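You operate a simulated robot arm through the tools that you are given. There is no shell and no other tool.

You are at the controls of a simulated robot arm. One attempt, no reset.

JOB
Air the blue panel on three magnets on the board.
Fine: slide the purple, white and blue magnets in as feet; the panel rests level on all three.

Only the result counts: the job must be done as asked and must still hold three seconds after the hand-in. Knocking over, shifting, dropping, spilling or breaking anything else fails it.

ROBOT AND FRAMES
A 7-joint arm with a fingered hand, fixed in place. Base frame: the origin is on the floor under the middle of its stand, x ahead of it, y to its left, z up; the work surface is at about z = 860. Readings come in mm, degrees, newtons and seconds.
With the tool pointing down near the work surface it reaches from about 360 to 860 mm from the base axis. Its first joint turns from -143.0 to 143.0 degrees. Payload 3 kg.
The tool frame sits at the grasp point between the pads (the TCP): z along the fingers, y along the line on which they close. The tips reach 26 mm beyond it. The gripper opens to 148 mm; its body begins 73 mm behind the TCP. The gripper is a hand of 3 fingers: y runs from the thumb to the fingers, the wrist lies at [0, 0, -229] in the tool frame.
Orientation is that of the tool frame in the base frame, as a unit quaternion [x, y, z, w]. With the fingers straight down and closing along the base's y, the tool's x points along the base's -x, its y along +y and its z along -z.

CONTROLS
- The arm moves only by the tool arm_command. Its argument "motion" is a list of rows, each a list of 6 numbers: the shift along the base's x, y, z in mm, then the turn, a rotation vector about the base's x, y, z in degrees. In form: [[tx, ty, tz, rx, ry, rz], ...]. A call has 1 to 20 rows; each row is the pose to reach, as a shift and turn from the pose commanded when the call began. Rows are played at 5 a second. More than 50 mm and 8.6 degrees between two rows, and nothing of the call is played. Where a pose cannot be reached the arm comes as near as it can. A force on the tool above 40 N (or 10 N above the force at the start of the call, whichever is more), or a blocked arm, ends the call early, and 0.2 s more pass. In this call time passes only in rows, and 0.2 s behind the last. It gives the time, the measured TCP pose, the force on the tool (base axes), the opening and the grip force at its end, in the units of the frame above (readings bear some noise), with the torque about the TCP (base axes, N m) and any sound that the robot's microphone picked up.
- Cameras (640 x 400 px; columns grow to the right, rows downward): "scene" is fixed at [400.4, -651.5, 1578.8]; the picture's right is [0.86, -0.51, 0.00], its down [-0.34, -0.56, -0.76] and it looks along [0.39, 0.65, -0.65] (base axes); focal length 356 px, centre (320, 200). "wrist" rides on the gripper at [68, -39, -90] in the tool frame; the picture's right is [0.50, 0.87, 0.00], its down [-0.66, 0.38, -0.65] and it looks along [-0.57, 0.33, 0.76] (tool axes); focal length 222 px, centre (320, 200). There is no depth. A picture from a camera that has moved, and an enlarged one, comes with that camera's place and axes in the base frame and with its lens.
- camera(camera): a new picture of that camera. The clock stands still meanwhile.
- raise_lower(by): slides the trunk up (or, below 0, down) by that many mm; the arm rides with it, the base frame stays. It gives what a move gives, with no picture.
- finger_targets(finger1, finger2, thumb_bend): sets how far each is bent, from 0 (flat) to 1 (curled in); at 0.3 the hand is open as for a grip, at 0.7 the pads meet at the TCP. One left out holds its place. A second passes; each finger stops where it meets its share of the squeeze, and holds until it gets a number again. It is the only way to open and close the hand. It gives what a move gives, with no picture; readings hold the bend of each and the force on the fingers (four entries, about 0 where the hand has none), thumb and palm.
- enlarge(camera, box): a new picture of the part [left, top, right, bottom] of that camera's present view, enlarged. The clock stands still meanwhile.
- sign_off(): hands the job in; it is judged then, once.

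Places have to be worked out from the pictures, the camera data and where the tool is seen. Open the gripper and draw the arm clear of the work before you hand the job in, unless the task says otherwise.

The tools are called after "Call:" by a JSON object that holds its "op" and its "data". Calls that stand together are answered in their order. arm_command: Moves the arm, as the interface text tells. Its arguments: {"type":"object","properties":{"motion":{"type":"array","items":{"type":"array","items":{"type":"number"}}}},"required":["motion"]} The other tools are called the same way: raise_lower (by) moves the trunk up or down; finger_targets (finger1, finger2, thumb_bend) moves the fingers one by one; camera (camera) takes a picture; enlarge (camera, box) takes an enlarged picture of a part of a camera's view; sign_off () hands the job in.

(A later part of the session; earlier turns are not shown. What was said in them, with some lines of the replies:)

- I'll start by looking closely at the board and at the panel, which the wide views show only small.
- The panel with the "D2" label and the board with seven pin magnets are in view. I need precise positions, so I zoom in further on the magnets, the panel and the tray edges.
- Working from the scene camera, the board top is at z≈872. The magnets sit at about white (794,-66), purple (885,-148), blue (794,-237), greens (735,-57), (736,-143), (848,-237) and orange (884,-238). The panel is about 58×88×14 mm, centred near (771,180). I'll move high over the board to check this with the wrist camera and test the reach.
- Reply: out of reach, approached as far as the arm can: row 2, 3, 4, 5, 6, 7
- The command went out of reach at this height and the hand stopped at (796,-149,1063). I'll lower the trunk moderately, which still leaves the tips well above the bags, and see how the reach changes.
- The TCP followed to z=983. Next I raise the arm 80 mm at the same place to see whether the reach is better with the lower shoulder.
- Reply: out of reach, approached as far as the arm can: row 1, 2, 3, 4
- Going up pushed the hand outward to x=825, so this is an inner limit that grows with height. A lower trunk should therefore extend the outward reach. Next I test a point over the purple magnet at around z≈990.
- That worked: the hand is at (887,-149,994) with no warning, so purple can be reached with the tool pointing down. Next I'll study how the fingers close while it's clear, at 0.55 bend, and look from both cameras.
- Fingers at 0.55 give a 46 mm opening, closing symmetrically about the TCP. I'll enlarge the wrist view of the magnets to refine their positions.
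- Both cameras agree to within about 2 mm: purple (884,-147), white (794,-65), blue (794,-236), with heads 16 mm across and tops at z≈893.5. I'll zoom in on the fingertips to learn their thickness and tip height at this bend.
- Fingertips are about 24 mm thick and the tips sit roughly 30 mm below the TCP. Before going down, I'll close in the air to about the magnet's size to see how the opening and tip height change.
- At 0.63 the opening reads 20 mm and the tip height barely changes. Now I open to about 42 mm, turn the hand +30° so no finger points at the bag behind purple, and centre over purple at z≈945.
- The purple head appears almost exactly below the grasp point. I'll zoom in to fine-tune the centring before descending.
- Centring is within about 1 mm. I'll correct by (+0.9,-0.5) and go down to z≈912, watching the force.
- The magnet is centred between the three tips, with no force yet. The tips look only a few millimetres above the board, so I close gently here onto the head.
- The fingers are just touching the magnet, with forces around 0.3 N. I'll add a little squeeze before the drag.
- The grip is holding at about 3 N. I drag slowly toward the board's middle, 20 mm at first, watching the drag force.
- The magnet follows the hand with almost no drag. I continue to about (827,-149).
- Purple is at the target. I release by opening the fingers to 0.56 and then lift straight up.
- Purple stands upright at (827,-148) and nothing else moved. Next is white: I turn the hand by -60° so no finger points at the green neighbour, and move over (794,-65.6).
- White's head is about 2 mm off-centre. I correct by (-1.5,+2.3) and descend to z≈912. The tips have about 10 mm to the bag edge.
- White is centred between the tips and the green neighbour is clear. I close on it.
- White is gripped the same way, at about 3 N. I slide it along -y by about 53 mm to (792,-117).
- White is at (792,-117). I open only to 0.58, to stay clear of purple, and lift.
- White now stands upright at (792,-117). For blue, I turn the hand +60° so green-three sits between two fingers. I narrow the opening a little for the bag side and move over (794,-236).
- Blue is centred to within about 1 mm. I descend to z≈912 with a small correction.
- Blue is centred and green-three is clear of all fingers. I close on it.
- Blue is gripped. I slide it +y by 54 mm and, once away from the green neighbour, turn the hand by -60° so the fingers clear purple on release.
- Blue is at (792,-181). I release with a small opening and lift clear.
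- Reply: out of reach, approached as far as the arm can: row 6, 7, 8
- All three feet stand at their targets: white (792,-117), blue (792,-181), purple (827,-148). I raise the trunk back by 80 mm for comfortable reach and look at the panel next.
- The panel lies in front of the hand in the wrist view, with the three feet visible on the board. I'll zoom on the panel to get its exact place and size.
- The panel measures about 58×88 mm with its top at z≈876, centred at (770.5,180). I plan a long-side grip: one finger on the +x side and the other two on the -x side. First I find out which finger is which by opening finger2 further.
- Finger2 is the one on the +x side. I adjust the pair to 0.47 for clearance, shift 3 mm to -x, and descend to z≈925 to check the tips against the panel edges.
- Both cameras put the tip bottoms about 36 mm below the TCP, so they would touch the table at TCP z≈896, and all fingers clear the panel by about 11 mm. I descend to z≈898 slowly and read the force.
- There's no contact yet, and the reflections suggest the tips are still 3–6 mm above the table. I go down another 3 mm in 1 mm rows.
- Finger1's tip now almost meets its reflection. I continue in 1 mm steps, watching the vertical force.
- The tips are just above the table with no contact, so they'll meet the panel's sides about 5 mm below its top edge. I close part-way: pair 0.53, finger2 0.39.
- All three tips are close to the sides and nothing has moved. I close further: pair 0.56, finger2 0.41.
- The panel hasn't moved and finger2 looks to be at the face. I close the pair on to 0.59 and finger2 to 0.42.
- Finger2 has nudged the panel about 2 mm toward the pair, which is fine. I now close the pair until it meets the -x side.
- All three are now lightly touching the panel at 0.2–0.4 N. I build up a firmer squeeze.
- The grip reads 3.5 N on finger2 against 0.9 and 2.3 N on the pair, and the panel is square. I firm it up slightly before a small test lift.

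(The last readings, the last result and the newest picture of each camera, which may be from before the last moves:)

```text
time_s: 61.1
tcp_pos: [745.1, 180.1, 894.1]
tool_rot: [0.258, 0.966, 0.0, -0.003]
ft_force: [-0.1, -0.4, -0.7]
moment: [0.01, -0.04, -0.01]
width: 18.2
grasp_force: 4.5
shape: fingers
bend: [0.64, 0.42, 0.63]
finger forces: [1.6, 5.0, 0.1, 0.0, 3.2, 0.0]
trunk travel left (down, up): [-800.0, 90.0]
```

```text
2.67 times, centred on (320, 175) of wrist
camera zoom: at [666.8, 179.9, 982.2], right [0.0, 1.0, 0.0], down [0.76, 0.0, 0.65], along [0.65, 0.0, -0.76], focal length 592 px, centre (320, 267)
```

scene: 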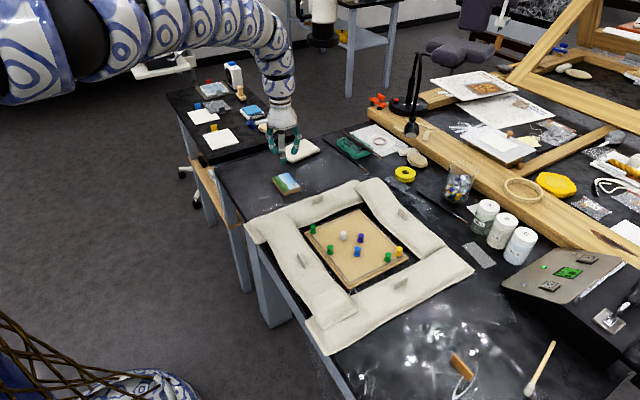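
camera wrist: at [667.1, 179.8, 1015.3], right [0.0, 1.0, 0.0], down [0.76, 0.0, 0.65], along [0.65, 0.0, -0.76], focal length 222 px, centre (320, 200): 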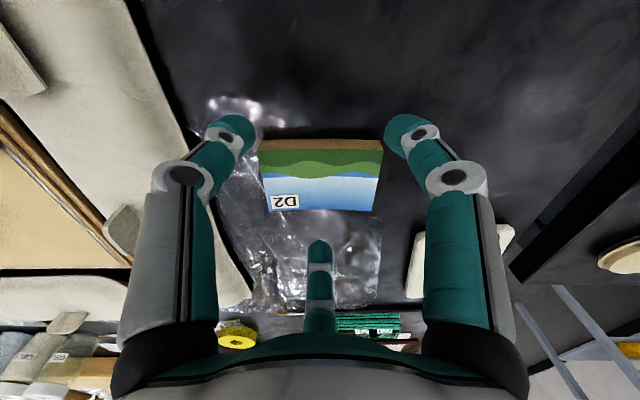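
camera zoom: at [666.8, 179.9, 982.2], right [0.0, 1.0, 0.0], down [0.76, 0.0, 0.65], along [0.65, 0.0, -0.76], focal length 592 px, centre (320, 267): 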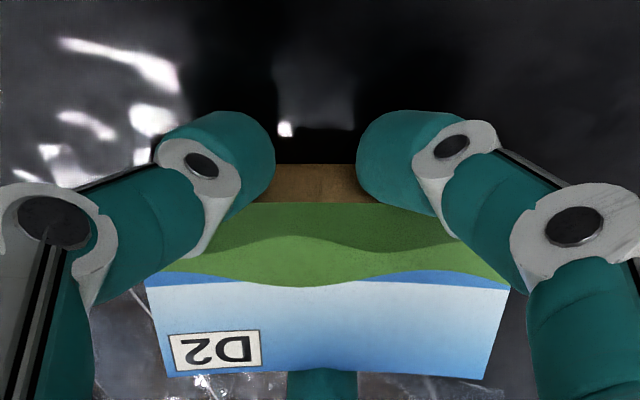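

The grip force is now 4.5 N. I test-lift 8 mm slowly.

Call:
{"op": "arm_command", "data": {"motion": [[0, 0, 1, 0, 0, 0], [0, 0, 3, 0, 0, 0], [0, 0, 5, 0, 0, 0], [0, 0, 8, 0, 0, 0], [0, 0, 8, 0, 0, 0]]}}

Call:
{"op": "enlarge", "data": {"camera": "wrist", "box": [200, 100, 440, 250]}}

Call:
{"op": "enlarge", "data": {"camera": "scene", "box": [247, 160, 327, 210]}}

```text
time_s: 62.3
tcp_pos: [744.0, 181.4, 901.2]
tool_rot: [0.259, 0.966, 0.0, -0.002]
ft_force: [-0.5, 0.0, 0.1]
moment: [-0.01, 0.02, 0.02]
width: 18.0
grasp_force: 5.1
shape: fingers
bend: [0.64, 0.42, 0.63]
finger forces: [1.6, 5.0, 0.0, 0.0, 3.3, 0.0]
trunk travel left (down, up): [-800.0, 90.0]
```

```text
2.67 times, centred on (320, 175) of wrist
camera zoom: at [667.5, 179.9, 989.9], right [0.0, 1.0, 0.0], down [0.76, 0.0, 0.65], along [0.65, 0.0, -0.76], focal length 592 px, centre (320, 267)
```

zoom: 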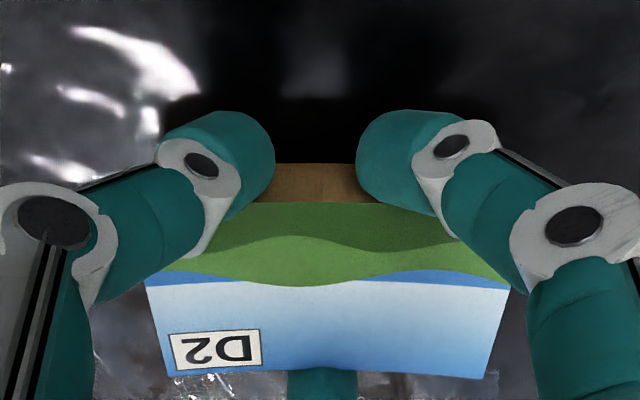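

```text
8.00 times, centred on (287, 185) of scene
camera zoom: at [400.4, -651.5, 1578.8], right [0.86, -0.51, 0.0], down [-0.34, -0.56, -0.76], along [0.39, 0.65, -0.65], focal length 2849 px, centre (584, 320)
```

zoom: 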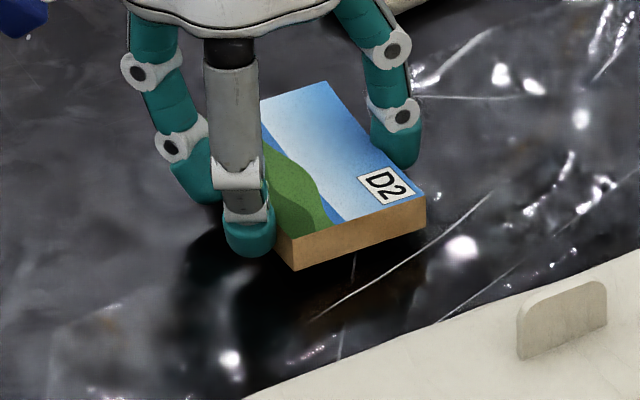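

The panel is lifted level and hasn't shifted in the hand. Its centre is about (+23,+2) mm from the TCP, with its bottom about 34.4 mm below. I lift to z≈1000 first.

Call:
{"op": "arm_command", "data": {"motion": [[0, 0, 6, 0, 0, 0], [0, 0, 16, 0, 0, 0], [0, 0, 30, 0, 0, 0], [0, 0, 45, 0, 0, 0], [0, 0, 60, 0, 0, 0], [0, 0, 75, 0, 0, 0], [0, 0, 88, 0, 0, 0], [0, 0, 96, 0, 0, 0], [0, 0, 98, 0, 0, 0]]}}

Call:
{"op": "enlarge", "data": {"camera": "wrist", "box": [200, 100, 440, 250]}}

```text
time_s: 64.3
tcp_pos: [744.7, 179.6, 1000.8]
tool_rot: [0.259, 0.966, 0.0, -0.002]
ft_force: [-0.6, -0.6, -0.2]
moment: [0.0, 0.04, 0.0]
width: 17.8
grasp_force: 5.2
shape: fingers
bend: [0.64, 0.42, 0.63]
finger forces: [1.7, 5.1, 0.0, 0.0, 3.2, 0.1]
trunk travel left (down, up): [-800.0, 90.0]
```

```text
2.67 times, centred on (320, 175) of wrist
camera zoom: at [667.2, 180.2, 1088.2], right [0.0, 1.0, 0.0], down [0.76, 0.0, 0.65], along [0.65, 0.0, -0.76], focal length 592 px, centre (320, 267)
```

zoom: 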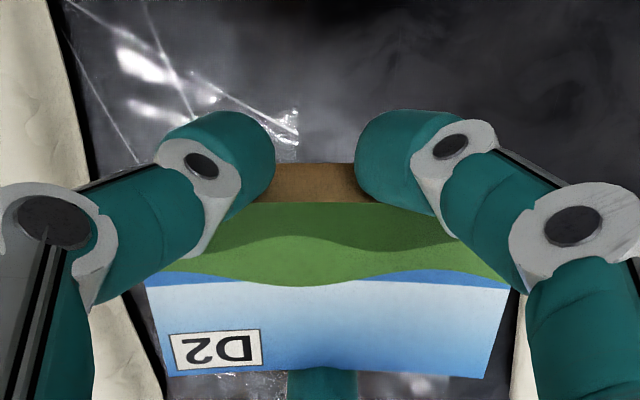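

The grip is unchanged. I now carry the panel across to above the feet with smooth steps, about 25 mm per row.

Call:
{"op": "arm_command", "data": {"motion": [[1, -8, 0, 0, 0, 0], [3, -24, 0, 0, 0, 0], [6, -48, 0, 0, 0, 0], [9, -74, 0, 0, 0, 0], [12, -100, 0, 0, 0, 0], [15, -126, 0, 0, 0, 0], [18, -152, 0, 0, 0, 0], [21, -178, 0, 0, 0, 0], [24, -204, 0, 0, 0, 0], [27, -230, 0, 0, 0, 0], [30, -256, 0, 0, 0, 0], [33, -282, 0, 0, 0, 0], [36, -304, 0, 0, 0, 0], [37.5, -320, 0, 0, 0, 0], [38.3, -328, 0, 0, 0, 0], [38.3, -331, 0, 0, 0, 0], [38.3, -331, 0, 0, 0, 0]]}}

Call:
{"op": "camera", "data": {"camera": "wrist"}}

Call:
{"op": "enlarge", "data": {"camera": "scene", "box": [280, 160, 424, 250]}}

```text
time_s: 67.9
tcp_pos: [784.4, -151.8, 1000.1]
tool_rot: [0.258, 0.966, 0.0, -0.002]
ft_force: [-0.2, 0.9, -0.4]
moment: [0.02, 0.0, -0.03]
width: 17.8
grasp_force: 4.6
shape: fingers
bend: [0.64, 0.42, 0.63]
finger forces: [1.8, 4.9, 0.0, 0.0, 3.1, 0.1]
trunk travel left (down, up): [-800.0, 90.0]
```

```text
taken
camera wrist: at [706.4, -152.2, 1088.6], right [0.0, 1.0, 0.0], down [0.76, 0.0, 0.65], along [0.65, 0.0, -0.76], focal length 222 px, centre (320, 200)
```

wrist: 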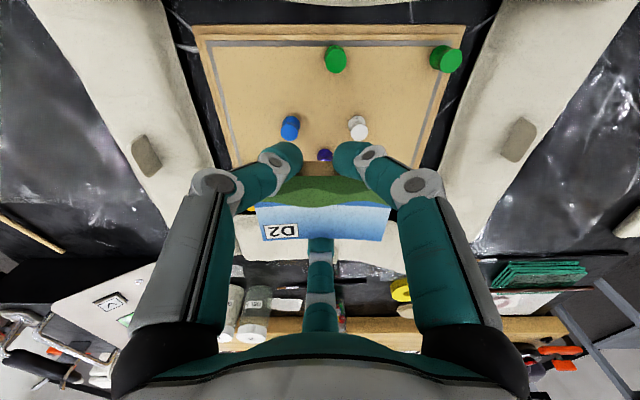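

```text
4.44 times, centred on (352, 205) of scene
camera zoom: at [400.4, -651.5, 1578.8], right [0.86, -0.51, 0.0], down [-0.34, -0.56, -0.76], along [0.39, 0.65, -0.65], focal length 1583 px, centre (178, 178)
```

zoom: 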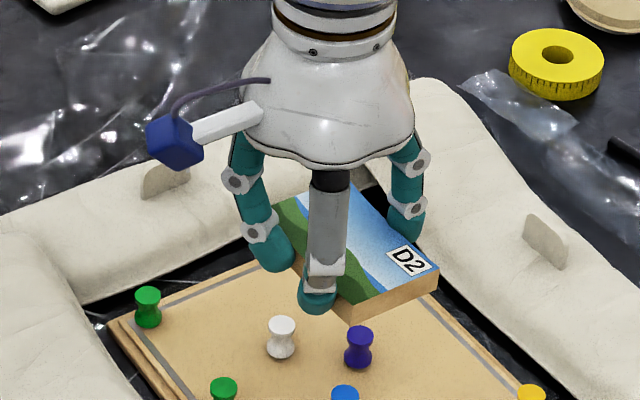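

The panel is held above the feet. I zoom in to verify the feet positions and the panel's alignment before lowering.

Call:
{"op": "enlarge", "data": {"camera": "wrist", "box": [260, 90, 400, 178]}}

Call:
{"op": "enlarge", "data": {"camera": "wrist", "box": [230, 150, 410, 262]}}

Call:
{"op": "enlarge", "data": {"camera": "scene", "box": [310, 220, 390, 270]}}

```text
4.55 times, centred on (330, 134) of wrist
camera zoom: at [706.4, -152.2, 1088.6], right [0.0, 1.0, 0.0], down [0.76, 0.0, 0.65], along [0.65, 0.0, -0.76], focal length 1010 px, centre (274, 500)
```

zoom: 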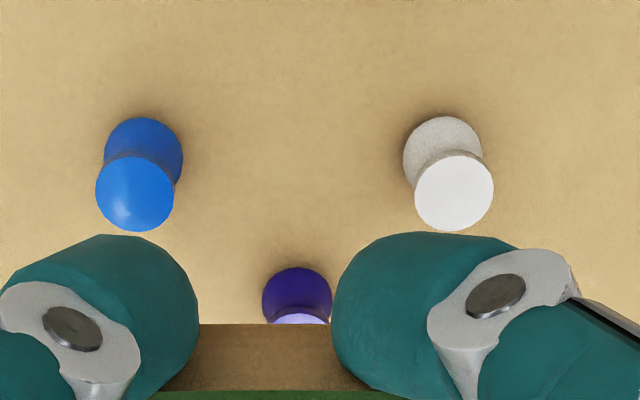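

```text
3.56 times, centred on (320, 206) of wrist
camera zoom: at [706.4, -152.2, 1088.6], right [0.0, 1.0, 0.0], down [0.76, 0.0, 0.65], along [0.65, 0.0, -0.76], focal length 790 px, centre (320, 179)
```

zoom: 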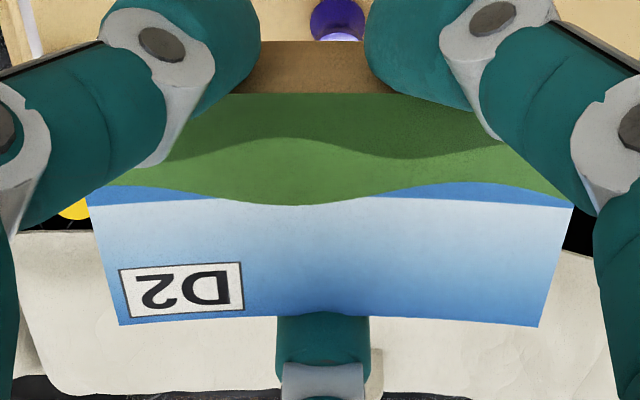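

```text
8.00 times, centred on (350, 245) of scene
camera zoom: at [400.4, -651.5, 1578.8], right [0.86, -0.51, 0.0], down [-0.34, -0.56, -0.76], along [0.39, 0.65, -0.65], focal length 2849 px, centre (80, -160)
```

zoom: 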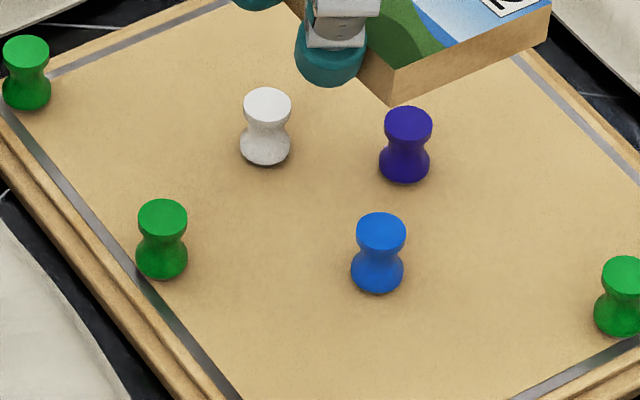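

The feet are confirmed at white (792,-116), blue (792,-181), purple (826.5,-148), and the panel centre is at (808,-150). All three heads fall well inside its outline. I lower to about 6 mm above the heads and check.

Call:
{"op": "arm_command", "data": {"motion": [[0, 1, -8, 0, 0, 0], [0, 1, -20, 0, 0, 0], [0, 1, -32, 0, 0, 0], [0, 1, -44, 0, 0, 0], [0, 1, -54, 0, 0, 0], [0, 1, -62, 0, 0, 0], [0, 1, -66, 0, 0, 0], [0, 1, -66, 0, 0, 0]]}}

Call:
{"op": "enlarge", "data": {"camera": "scene", "box": [310, 195, 406, 255]}}

Call:
{"op": "camera", "data": {"camera": "wrist"}}

```text
time_s: 69.7
tcp_pos: [782.7, -150.4, 934.5]
tool_rot: [0.259, 0.966, 0.001, -0.003]
ft_force: [0.3, 0.0, -1.2]
moment: [0.02, 0.02, 0.0]
width: 17.4
grasp_force: 5.0
shape: fingers
bend: [0.64, 0.42, 0.64]
finger forces: [1.7, 4.9, 0.0, 0.0, 3.1, 0.0]
trunk travel left (down, up): [-800.0, 90.0]
```

```text
6.67 times, centred on (358, 225) of scene
camera zoom: at [400.4, -651.5, 1578.8], right [0.86, -0.51, 0.0], down [-0.34, -0.56, -0.76], along [0.39, 0.65, -0.65], focal length 2374 px, centre (67, 33)
```

zoom: 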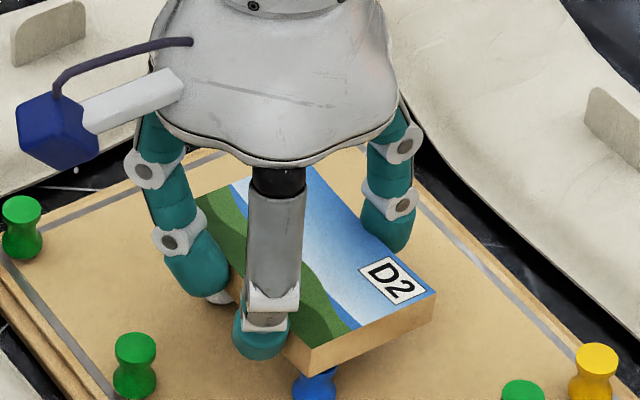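

```text
taken
camera wrist: at [705.7, -150.1, 1022.2], right [0.0, 1.0, 0.0], down [0.76, 0.0, 0.65], along [0.65, 0.0, -0.76], focal length 222 px, centre (320, 200)
```

wrist: 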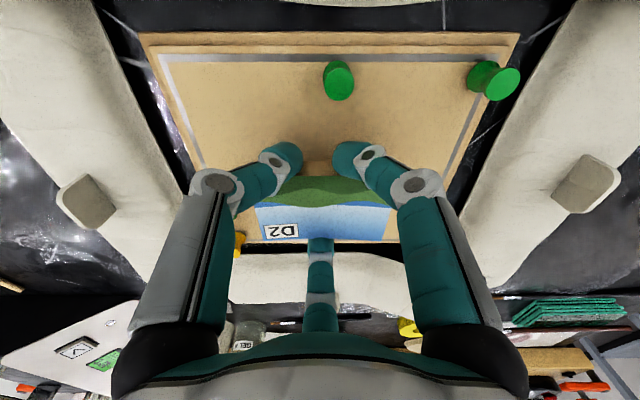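

The panel bottom is at about z=900, 6 mm above the heads. I go down 4 mm in 1 mm rows.

Call:
{"op": "arm_command", "data": {"motion": [[0, 0, -1, 0, 0, 0], [0, 0, -2, 0, 0, 0], [0, 0, -3, 0, 0, 0], [0, 0, -4, 0, 0, 0], [0, 0, -4, 0, 0, 0]]}}

Call:
{"op": "enlarge", "data": {"camera": "scene", "box": [325, 220, 389, 260]}}

```text
time_s: 70.9
tcp_pos: [784.0, -151.1, 929.7]
tool_rot: [0.26, 0.966, 0.0, -0.002]
ft_force: [-0.8, 0.7, 0.9]
moment: [-0.01, -0.07, 0.0]
width: 17.3
grasp_force: 4.8
shape: fingers
bend: [0.64, 0.42, 0.64]
finger forces: [1.8, 5.0, 0.0, 0.0, 3.1, 0.0]
trunk travel left (down, up): [-800.0, 90.0]
```

```text
10.00 times, centred on (357, 240) of scene
camera zoom: at [400.4, -651.5, 1578.8], right [0.86, -0.51, 0.0], down [-0.34, -0.56, -0.76], along [0.39, 0.65, -0.65], focal length 3561 px, centre (-50, -200)
```

zoom: 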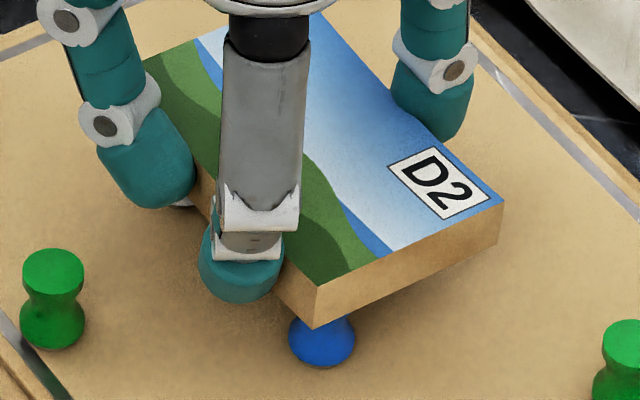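

There's no clear contact yet, with the panel bottom at about 895.8. I go another 1.5 mm down.

Call:
{"op": "arm_command", "data": {"motion": [[0, 0, -0.5, 0, 0, 0], [0, 0, -1, 0, 0, 0], [0, 0, -1.5, 0, 0, 0], [0, 0, -1.5, 0, 0, 0]]}}

Call:
{"op": "arm_command", "data": {"motion": [[0, 0, 0, 0, 0, 0]]}}

```text
time_s: 71.9
tcp_pos: [783.2, -151.3, 927.6]
tool_rot: [0.259, 0.966, 0.0, -0.002]
ft_force: [-0.1, -1.2, 5.5]
moment: [-0.02, -0.22, -0.02]
width: 17.1
grasp_force: 4.9
shape: fingers
bend: [0.64, 0.42, 0.64]
finger forces: [1.8, 5.2, 0.1, 0.0, 3.1, 0.0]
trunk travel left (down, up): [-800.0, 90.0]
```

```text
time_s: 72.3
tcp_pos: [782.7, -151.6, 929.3]
tool_rot: [0.259, 0.966, 0.0, -0.001]
ft_force: [0.9, -0.5, 6.1]
moment: [0.02, -0.26, 0.02]
width: 16.8
grasp_force: 4.9
shape: fingers
bend: [0.64, 0.42, 0.64]
finger forces: [1.8, 5.4, 0.0, 0.0, 2.9, 0.1]
trunk travel left (down, up): [-800.0, 90.0]
```

Contact: 6 N upward with a moment of -0.24 N·m. That puts the load about 41 mm ahead of the TCP, on the purple foot, with the white and blue feet just short of touching. I ease up 0.5 mm so little preload remains before letting the panel settle.

Call:
{"op": "arm_command", "data": {"motion": [[0, 0, 0.5, 0, 0, 0], [0, 0, 0.5, 0, 0, 0]]}}

Call:
{"op": "enlarge", "data": {"camera": "scene", "box": [325, 220, 389, 260]}}

Call:
{"op": "enlarge", "data": {"camera": "wrist", "box": [220, 120, 420, 245]}}

```text
time_s: 72.9
tcp_pos: [782.4, -151.2, 928.7]
tool_rot: [0.258, 0.966, -0.001, -0.003]
ft_force: [-0.1, -0.7, 4.5]
moment: [-0.02, -0.24, 0.01]
width: 17.0
grasp_force: 5.0
shape: fingers
bend: [0.64, 0.42, 0.64]
finger forces: [1.6, 5.4, 0.0, 0.0, 3.0, 0.0]
trunk travel left (down, up): [-800.0, 90.0]
```

```text
10.00 times, centred on (357, 240) of scene
camera zoom: at [400.4, -651.5, 1578.8], right [0.86, -0.51, 0.0], down [-0.34, -0.56, -0.76], along [0.39, 0.65, -0.65], focal length 3561 px, centre (-50, -200)
```

zoom: 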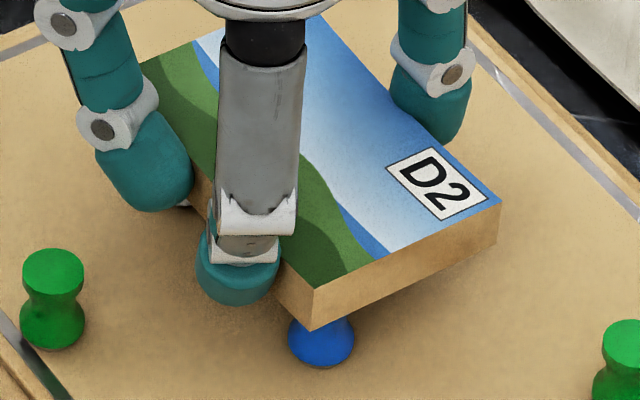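

```text
3.20 times, centred on (320, 182) of wrist
camera zoom: at [705.1, -150.2, 1016.6], right [0.0, 1.0, 0.0], down [0.76, 0.0, 0.65], along [0.65, 0.0, -0.76], focal length 711 px, centre (320, 256)
```

zoom: 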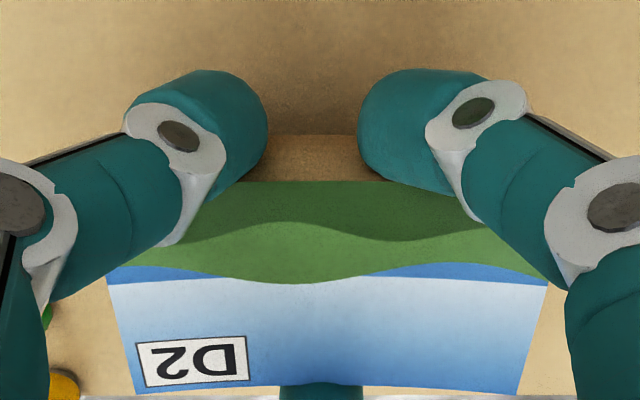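

About 4.5 N remains, still on the purple foot, with the others a fraction of a millimetre short. I reduce the squeeze in small balanced steps so the panel isn't shoved sideways and can settle onto all three feet.

Call:
{"op": "finger_targets", "data": {"finger1": 0.65, "finger2": 0.45, "thumb_bend": 0.645}}

Call:
{"op": "enlarge", "data": {"camera": "scene", "box": [325, 220, 389, 260]}}

```text
time_s: 73.9
tcp_pos: [782.9, -150.1, 927.2]
tool_rot: [0.259, 0.966, 0.0, -0.003]
ft_force: [-0.5, 0.5, 1.9]
moment: [0.0, -0.04, -0.05]
width: 17.2
grasp_force: 3.3
shape: fingers
bend: [0.64, 0.41, 0.63]
finger forces: [1.3, 2.7, 0.0, 0.1, 2.0, 0.0]
trunk travel left (down, up): [-800.0, 90.0]
```

```text
10.00 times, centred on (357, 240) of scene
camera zoom: at [400.4, -651.5, 1578.8], right [0.86, -0.51, 0.0], down [-0.34, -0.56, -0.76], along [0.39, 0.65, -0.65], focal length 3561 px, centre (-50, -200)
```

zoom: 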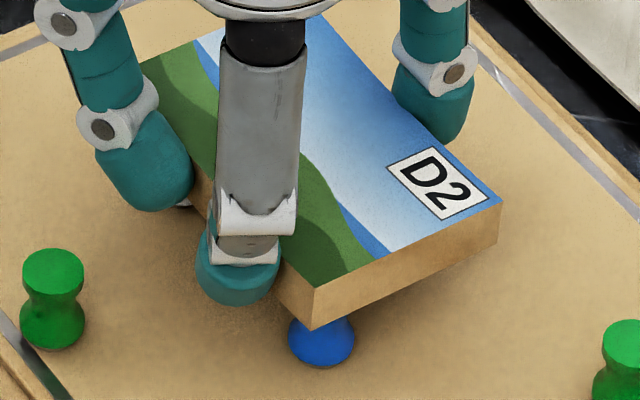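

The load dropped to 1.9 N and its centre moved to about 20 mm ahead, the middle of the three feet, so the panel seems to have settled on all of them. I continue the balanced easing.

Call:
{"op": "finger_targets", "data": {"finger1": 0.64, "finger2": 0.43, "thumb_bend": 0.633}}

Call:
{"op": "enlarge", "data": {"camera": "scene", "box": [325, 220, 389, 260]}}

```text
time_s: 74.9
tcp_pos: [783.0, -150.5, 928.0]
tool_rot: [0.259, 0.966, 0.0, -0.003]
ft_force: [-0.8, -0.2, 1.6]
moment: [-0.04, -0.02, 0.0]
width: 18.1
grasp_force: 1.4
shape: fingers
bend: [0.64, 0.41, 0.63]
finger forces: [0.7, 1.5, 0.0, 0.0, 1.2, 0.0]
trunk travel left (down, up): [-800.0, 90.0]
```

```text
10.00 times, centred on (357, 240) of scene
camera zoom: at [400.4, -651.5, 1578.8], right [0.86, -0.51, 0.0], down [-0.34, -0.56, -0.76], along [0.39, 0.65, -0.65], focal length 3561 px, centre (-50, -200)
```

zoom: 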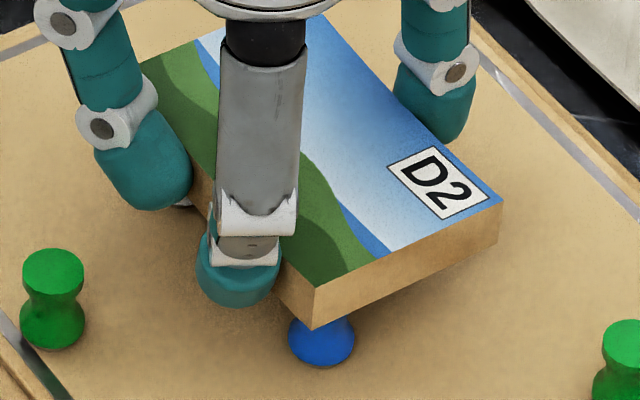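

The forces are balanced and shrinking: 0.7, 1.5 and 1.2 N. Another small step.

Call:
{"op": "finger_targets", "data": {"finger1": 0.63, "finger2": 0.416, "thumb_bend": 0.622}}

Call:
{"op": "finger_targets", "data": {"finger1": 0.615, "finger2": 0.4, "thumb_bend": 0.607}}

Call:
{"op": "enlarge", "data": {"camera": "scene", "box": [325, 220, 389, 260]}}

Call:
{"op": "enlarge", "data": {"camera": "wrist", "box": [220, 120, 420, 245]}}

```text
time_s: 75.9
tcp_pos: [782.5, -149.7, 926.9]
tool_rot: [0.259, 0.966, -0.001, -0.002]
ft_force: [0.4, -0.2, 0.4]
moment: [-0.02, -0.03, -0.01]
width: 20.7
grasp_force: 0.1
shape: fingers
bend: [0.63, 0.41, 0.62]
finger forces: [0.3, 0.4, 0.1, 0.0, 0.2, 0.0]
trunk travel left (down, up): [-800.0, 90.0]
```

```text
time_s: 76.9
tcp_pos: [784.0, -150.0, 926.9]
tool_rot: [0.259, 0.966, 0.0, -0.003]
ft_force: [0.4, -0.4, -0.5]
moment: [-0.02, -0.01, -0.02]
width: 27.6
grasp_force: 0.0
shape: fingers
bend: [0.61, 0.4, 0.6]
finger forces: [0.0, 0.0, 0.1, 0.0, 0.0, 0.0]
trunk travel left (down, up): [-800.0, 90.0]
```

```text
10.00 times, centred on (357, 240) of scene
camera zoom: at [400.4, -651.5, 1578.8], right [0.86, -0.51, 0.0], down [-0.34, -0.56, -0.76], along [0.39, 0.65, -0.65], focal length 3561 px, centre (-50, -200)
```

zoom: 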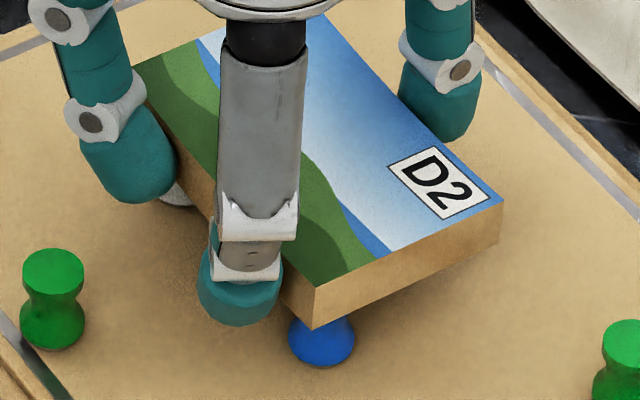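

```text
3.20 times, centred on (320, 182) of wrist
camera zoom: at [705.3, -150.2, 1016.5], right [0.0, 1.0, 0.0], down [0.76, 0.0, 0.65], along [0.65, 0.0, -0.76], focal length 711 px, centre (320, 256)
```

zoom: 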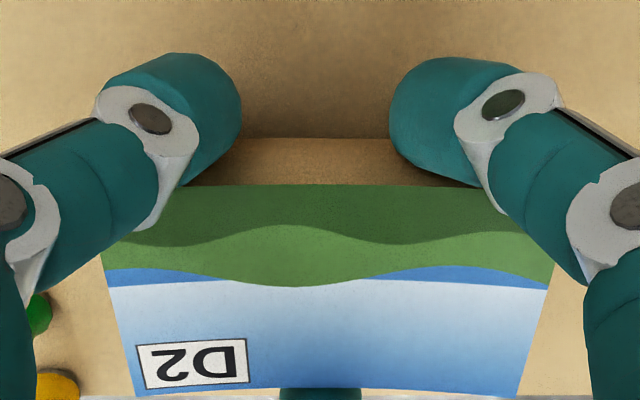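

The hand has let go: all forces are zero and the panel has stayed put on its feet. I open the fingers further for clearance.

Call:
{"op": "finger_targets", "data": {"finger1": 0.55, "finger2": 0.35, "thumb_bend": 0.55}}

Call:
{"op": "enlarge", "data": {"camera": "scene", "box": [315, 205, 411, 265]}}

Call:
{"op": "enlarge", "data": {"camera": "wrist", "box": [200, 100, 440, 250]}}

```text
time_s: 77.9
tcp_pos: [782.9, -150.4, 929.3]
tool_rot: [0.259, 0.966, 0.0, -0.003]
ft_force: [0.1, 0.0, 1.1]
moment: [0.03, -0.01, -0.02]
width: 45.0
grasp_force: 0.0
shape: fingers
bend: [0.55, 0.35, 0.55]
finger forces: [0.0, 0.0, 0.0, 0.0, 0.0, 0.0]
trunk travel left (down, up): [-800.0, 90.0]
```

```text
6.67 times, centred on (363, 235) of scene
camera zoom: at [400.4, -651.5, 1578.8], right [0.86, -0.51, 0.0], down [-0.34, -0.56, -0.76], along [0.39, 0.65, -0.65], focal length 2374 px, centre (33, -33)
```

zoom: 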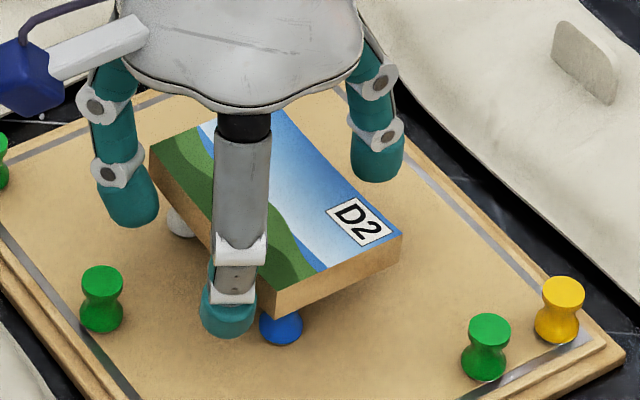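

```text
2.67 times, centred on (320, 175) of wrist
camera zoom: at [705.3, -150.2, 1016.5], right [0.0, 1.0, 0.0], down [0.76, 0.0, 0.65], along [0.65, 0.0, -0.76], focal length 592 px, centre (320, 267)
```

zoom: 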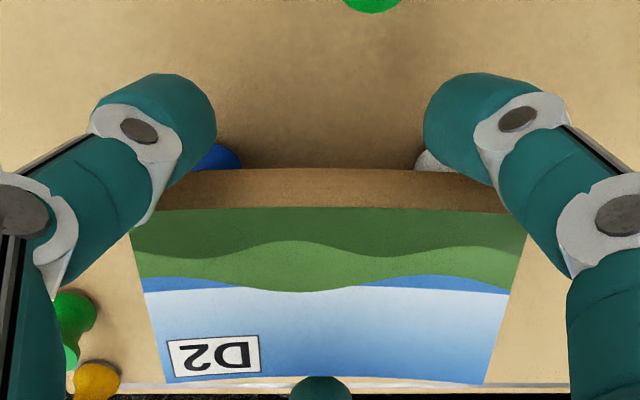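

The tips are clear on all sides. I lift straight up, slowly at first.

Call:
{"op": "arm_command", "data": {"motion": [[0, 0, 3, 0, 0, 0], [0, 0, 8, 0, 0, 0], [0, 0, 15, 0, 0, 0], [0, 0, 25, 0, 0, 0], [0, 0, 38, 0, 0, 0], [0, 0, 52, 0, 0, 0], [0, 0, 66, 0, 0, 0], [0, 0, 78, 0, 0, 0], [0, 0, 78, 0, 0, 0]]}}

Call:
{"op": "camera", "data": {"camera": "wrist"}}

Call:
{"op": "enlarge", "data": {"camera": "scene", "box": [300, 190, 428, 270]}}

```text
time_s: 79.9
tcp_pos: [784.7, -150.3, 1006.4]
tool_rot: [0.259, 0.966, 0.0, -0.003]
ft_force: [0.1, -0.8, -0.1]
moment: [0.01, 0.01, 0.02]
width: 45.3
grasp_force: 0.1
shape: fingers
bend: [0.55, 0.35, 0.55]
finger forces: [0.0, 0.0, 0.0, 0.1, 0.0, 0.1]
trunk travel left (down, up): [-800.0, 90.0]
```

```text
taken
camera wrist: at [706.2, -150.0, 1094.8], right [0.0, 1.0, 0.0], down [0.76, 0.0, 0.65], along [0.65, 0.0, -0.76], focal length 222 px, centre (320, 200)
```

wrist: 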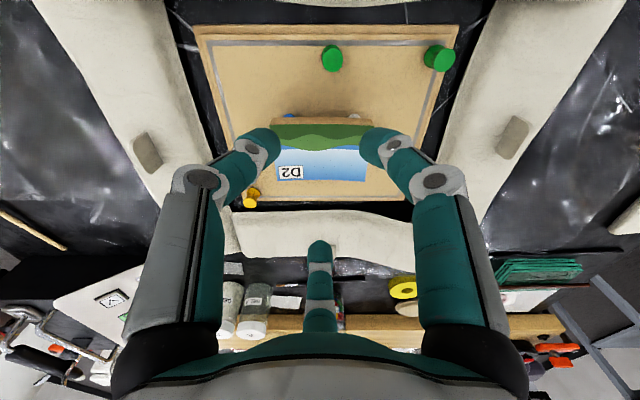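

```text
5.00 times, centred on (364, 230) of scene
camera zoom: at [400.4, -651.5, 1578.8], right [0.86, -0.51, 0.0], down [-0.34, -0.56, -0.76], along [0.39, 0.65, -0.65], focal length 1781 px, centre (100, 50)
```

zoom: 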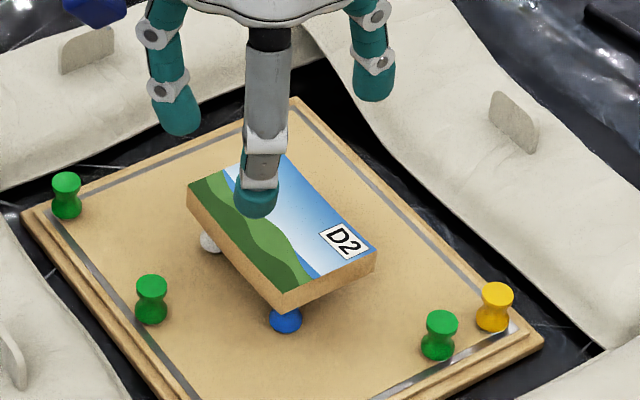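

The panel sits level on its feet. I draw the arm back toward its starting area, clear of the board, and open the hand fully.

Call:
{"op": "arm_command", "data": {"motion": [[0, 20, 0, 0, 0, 0], [0, 60, 0, 0, 0, 0], [-4, 105, 0, 0, 0, 0], [-8, 150, 0, 0, 0, 0], [-12, 195, 0, 0, 0, 0], [-16, 240, 0, 0, 0, 0], [-24, 275, 10, 0, 0, 0], [-30, 300, 20, 0, 0, 0], [-30, 310, 30, 0, 0, 0], [-30, 310, 30, 0, 0, 0]]}}

Call:
{"op": "finger_targets", "data": {"finger1": 0.3, "finger2": 0.3, "thumb_bend": 0.3}}

Call:
{"op": "camera", "data": {"camera": "scene"}}

Call:
{"op": "enlarge", "data": {"camera": "scene", "box": [300, 200, 420, 275]}}

Call:
{"op": "enlarge", "data": {"camera": "scene", "box": [328, 212, 392, 252]}}

```text
time_s: 82.1
tcp_pos: [754.1, 160.3, 1036.7]
tool_rot: [0.259, 0.966, -0.001, -0.002]
ft_force: [0.5, -0.4, -0.2]
moment: [0.0, 0.0, -0.02]
width: 44.9
grasp_force: 0.1
shape: fingers
bend: [0.55, 0.35, 0.55]
finger forces: [0.0, 0.0, 0.1, 0.0, 0.1, 0.0]
trunk travel left (down, up): [-800.0, 90.0]
```

```text
time_s: 83.1
tcp_pos: [753.7, 159.6, 1035.5]
tool_rot: [0.258, 0.966, 0.0, -0.003]
ft_force: [0.3, -0.4, 0.9]
moment: [-0.01, 0.02, -0.01]
width: 126.7
grasp_force: 0.1
shape: fingers
bend: [0.3, 0.3, 0.3]
finger forces: [0.1, 0.0, 0.1, 0.1, 0.0, 0.0]
trunk travel left (down, up): [-800.0, 90.0]
```

```text
taken
```

scene: 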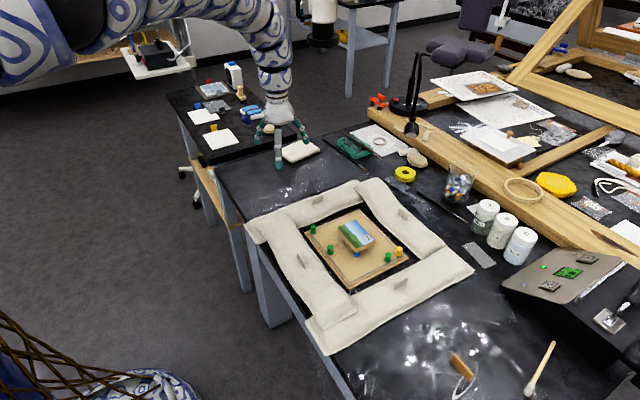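

```text
5.33 times, centred on (360, 238) of scene
camera zoom: at [400.4, -651.5, 1578.8], right [0.86, -0.51, 0.0], down [-0.34, -0.56, -0.76], along [0.39, 0.65, -0.65], focal length 1899 px, centre (107, 0)
```

zoom: 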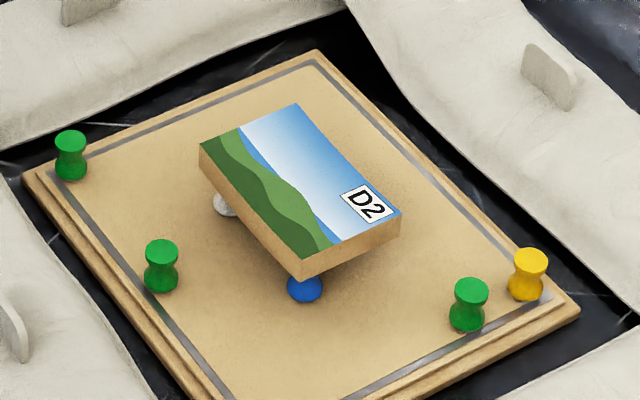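

```text
10.00 times, centred on (360, 232) of scene
camera zoom: at [400.4, -651.5, 1578.8], right [0.86, -0.51, 0.0], down [-0.34, -0.56, -0.76], along [0.39, 0.65, -0.65], focal length 3561 px, centre (-80, -120)
```

zoom: 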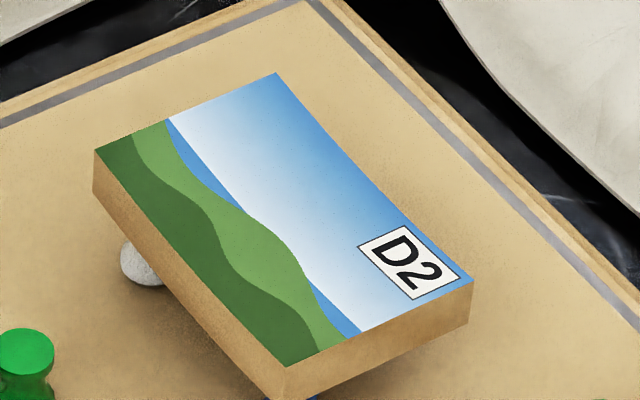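

The arm is clear and the hand open. The panel's corners fit a level 58×88 mm rectangle at one height, centred near (810,-148) over the white, blue and purple feet. The greens, orange, bags and everything else are where they were, so I hand the job in.

Call:
{"op": "sign_off", "data": {}}

```text
The job is handed in.
```

The blue "D2" panel is resting level on the purple, white and blue magnets in the middle of the board, and I've handed the job in.

- **Feet:** I gripped each magnet and slid it in along the board. White ended near (792, -116), blue near (792, -181) and purple near (826, -148). All three are inside the panel's outline.
- **Panel:** I carried it over, lowered it until it touched the feet, and eased the grip off in small steps so it settled without being pushed. In the final picture, all four corners fit a flat rectangle at one height. The purple foot is hidden under the panel there, but the force readings as it settled showed the weight centred over the three feet.
- **Everything else:** The three green magnets, the orange one and the bags around the board had not moved in the last pictures. The arm is back near its starting area with the hand open.
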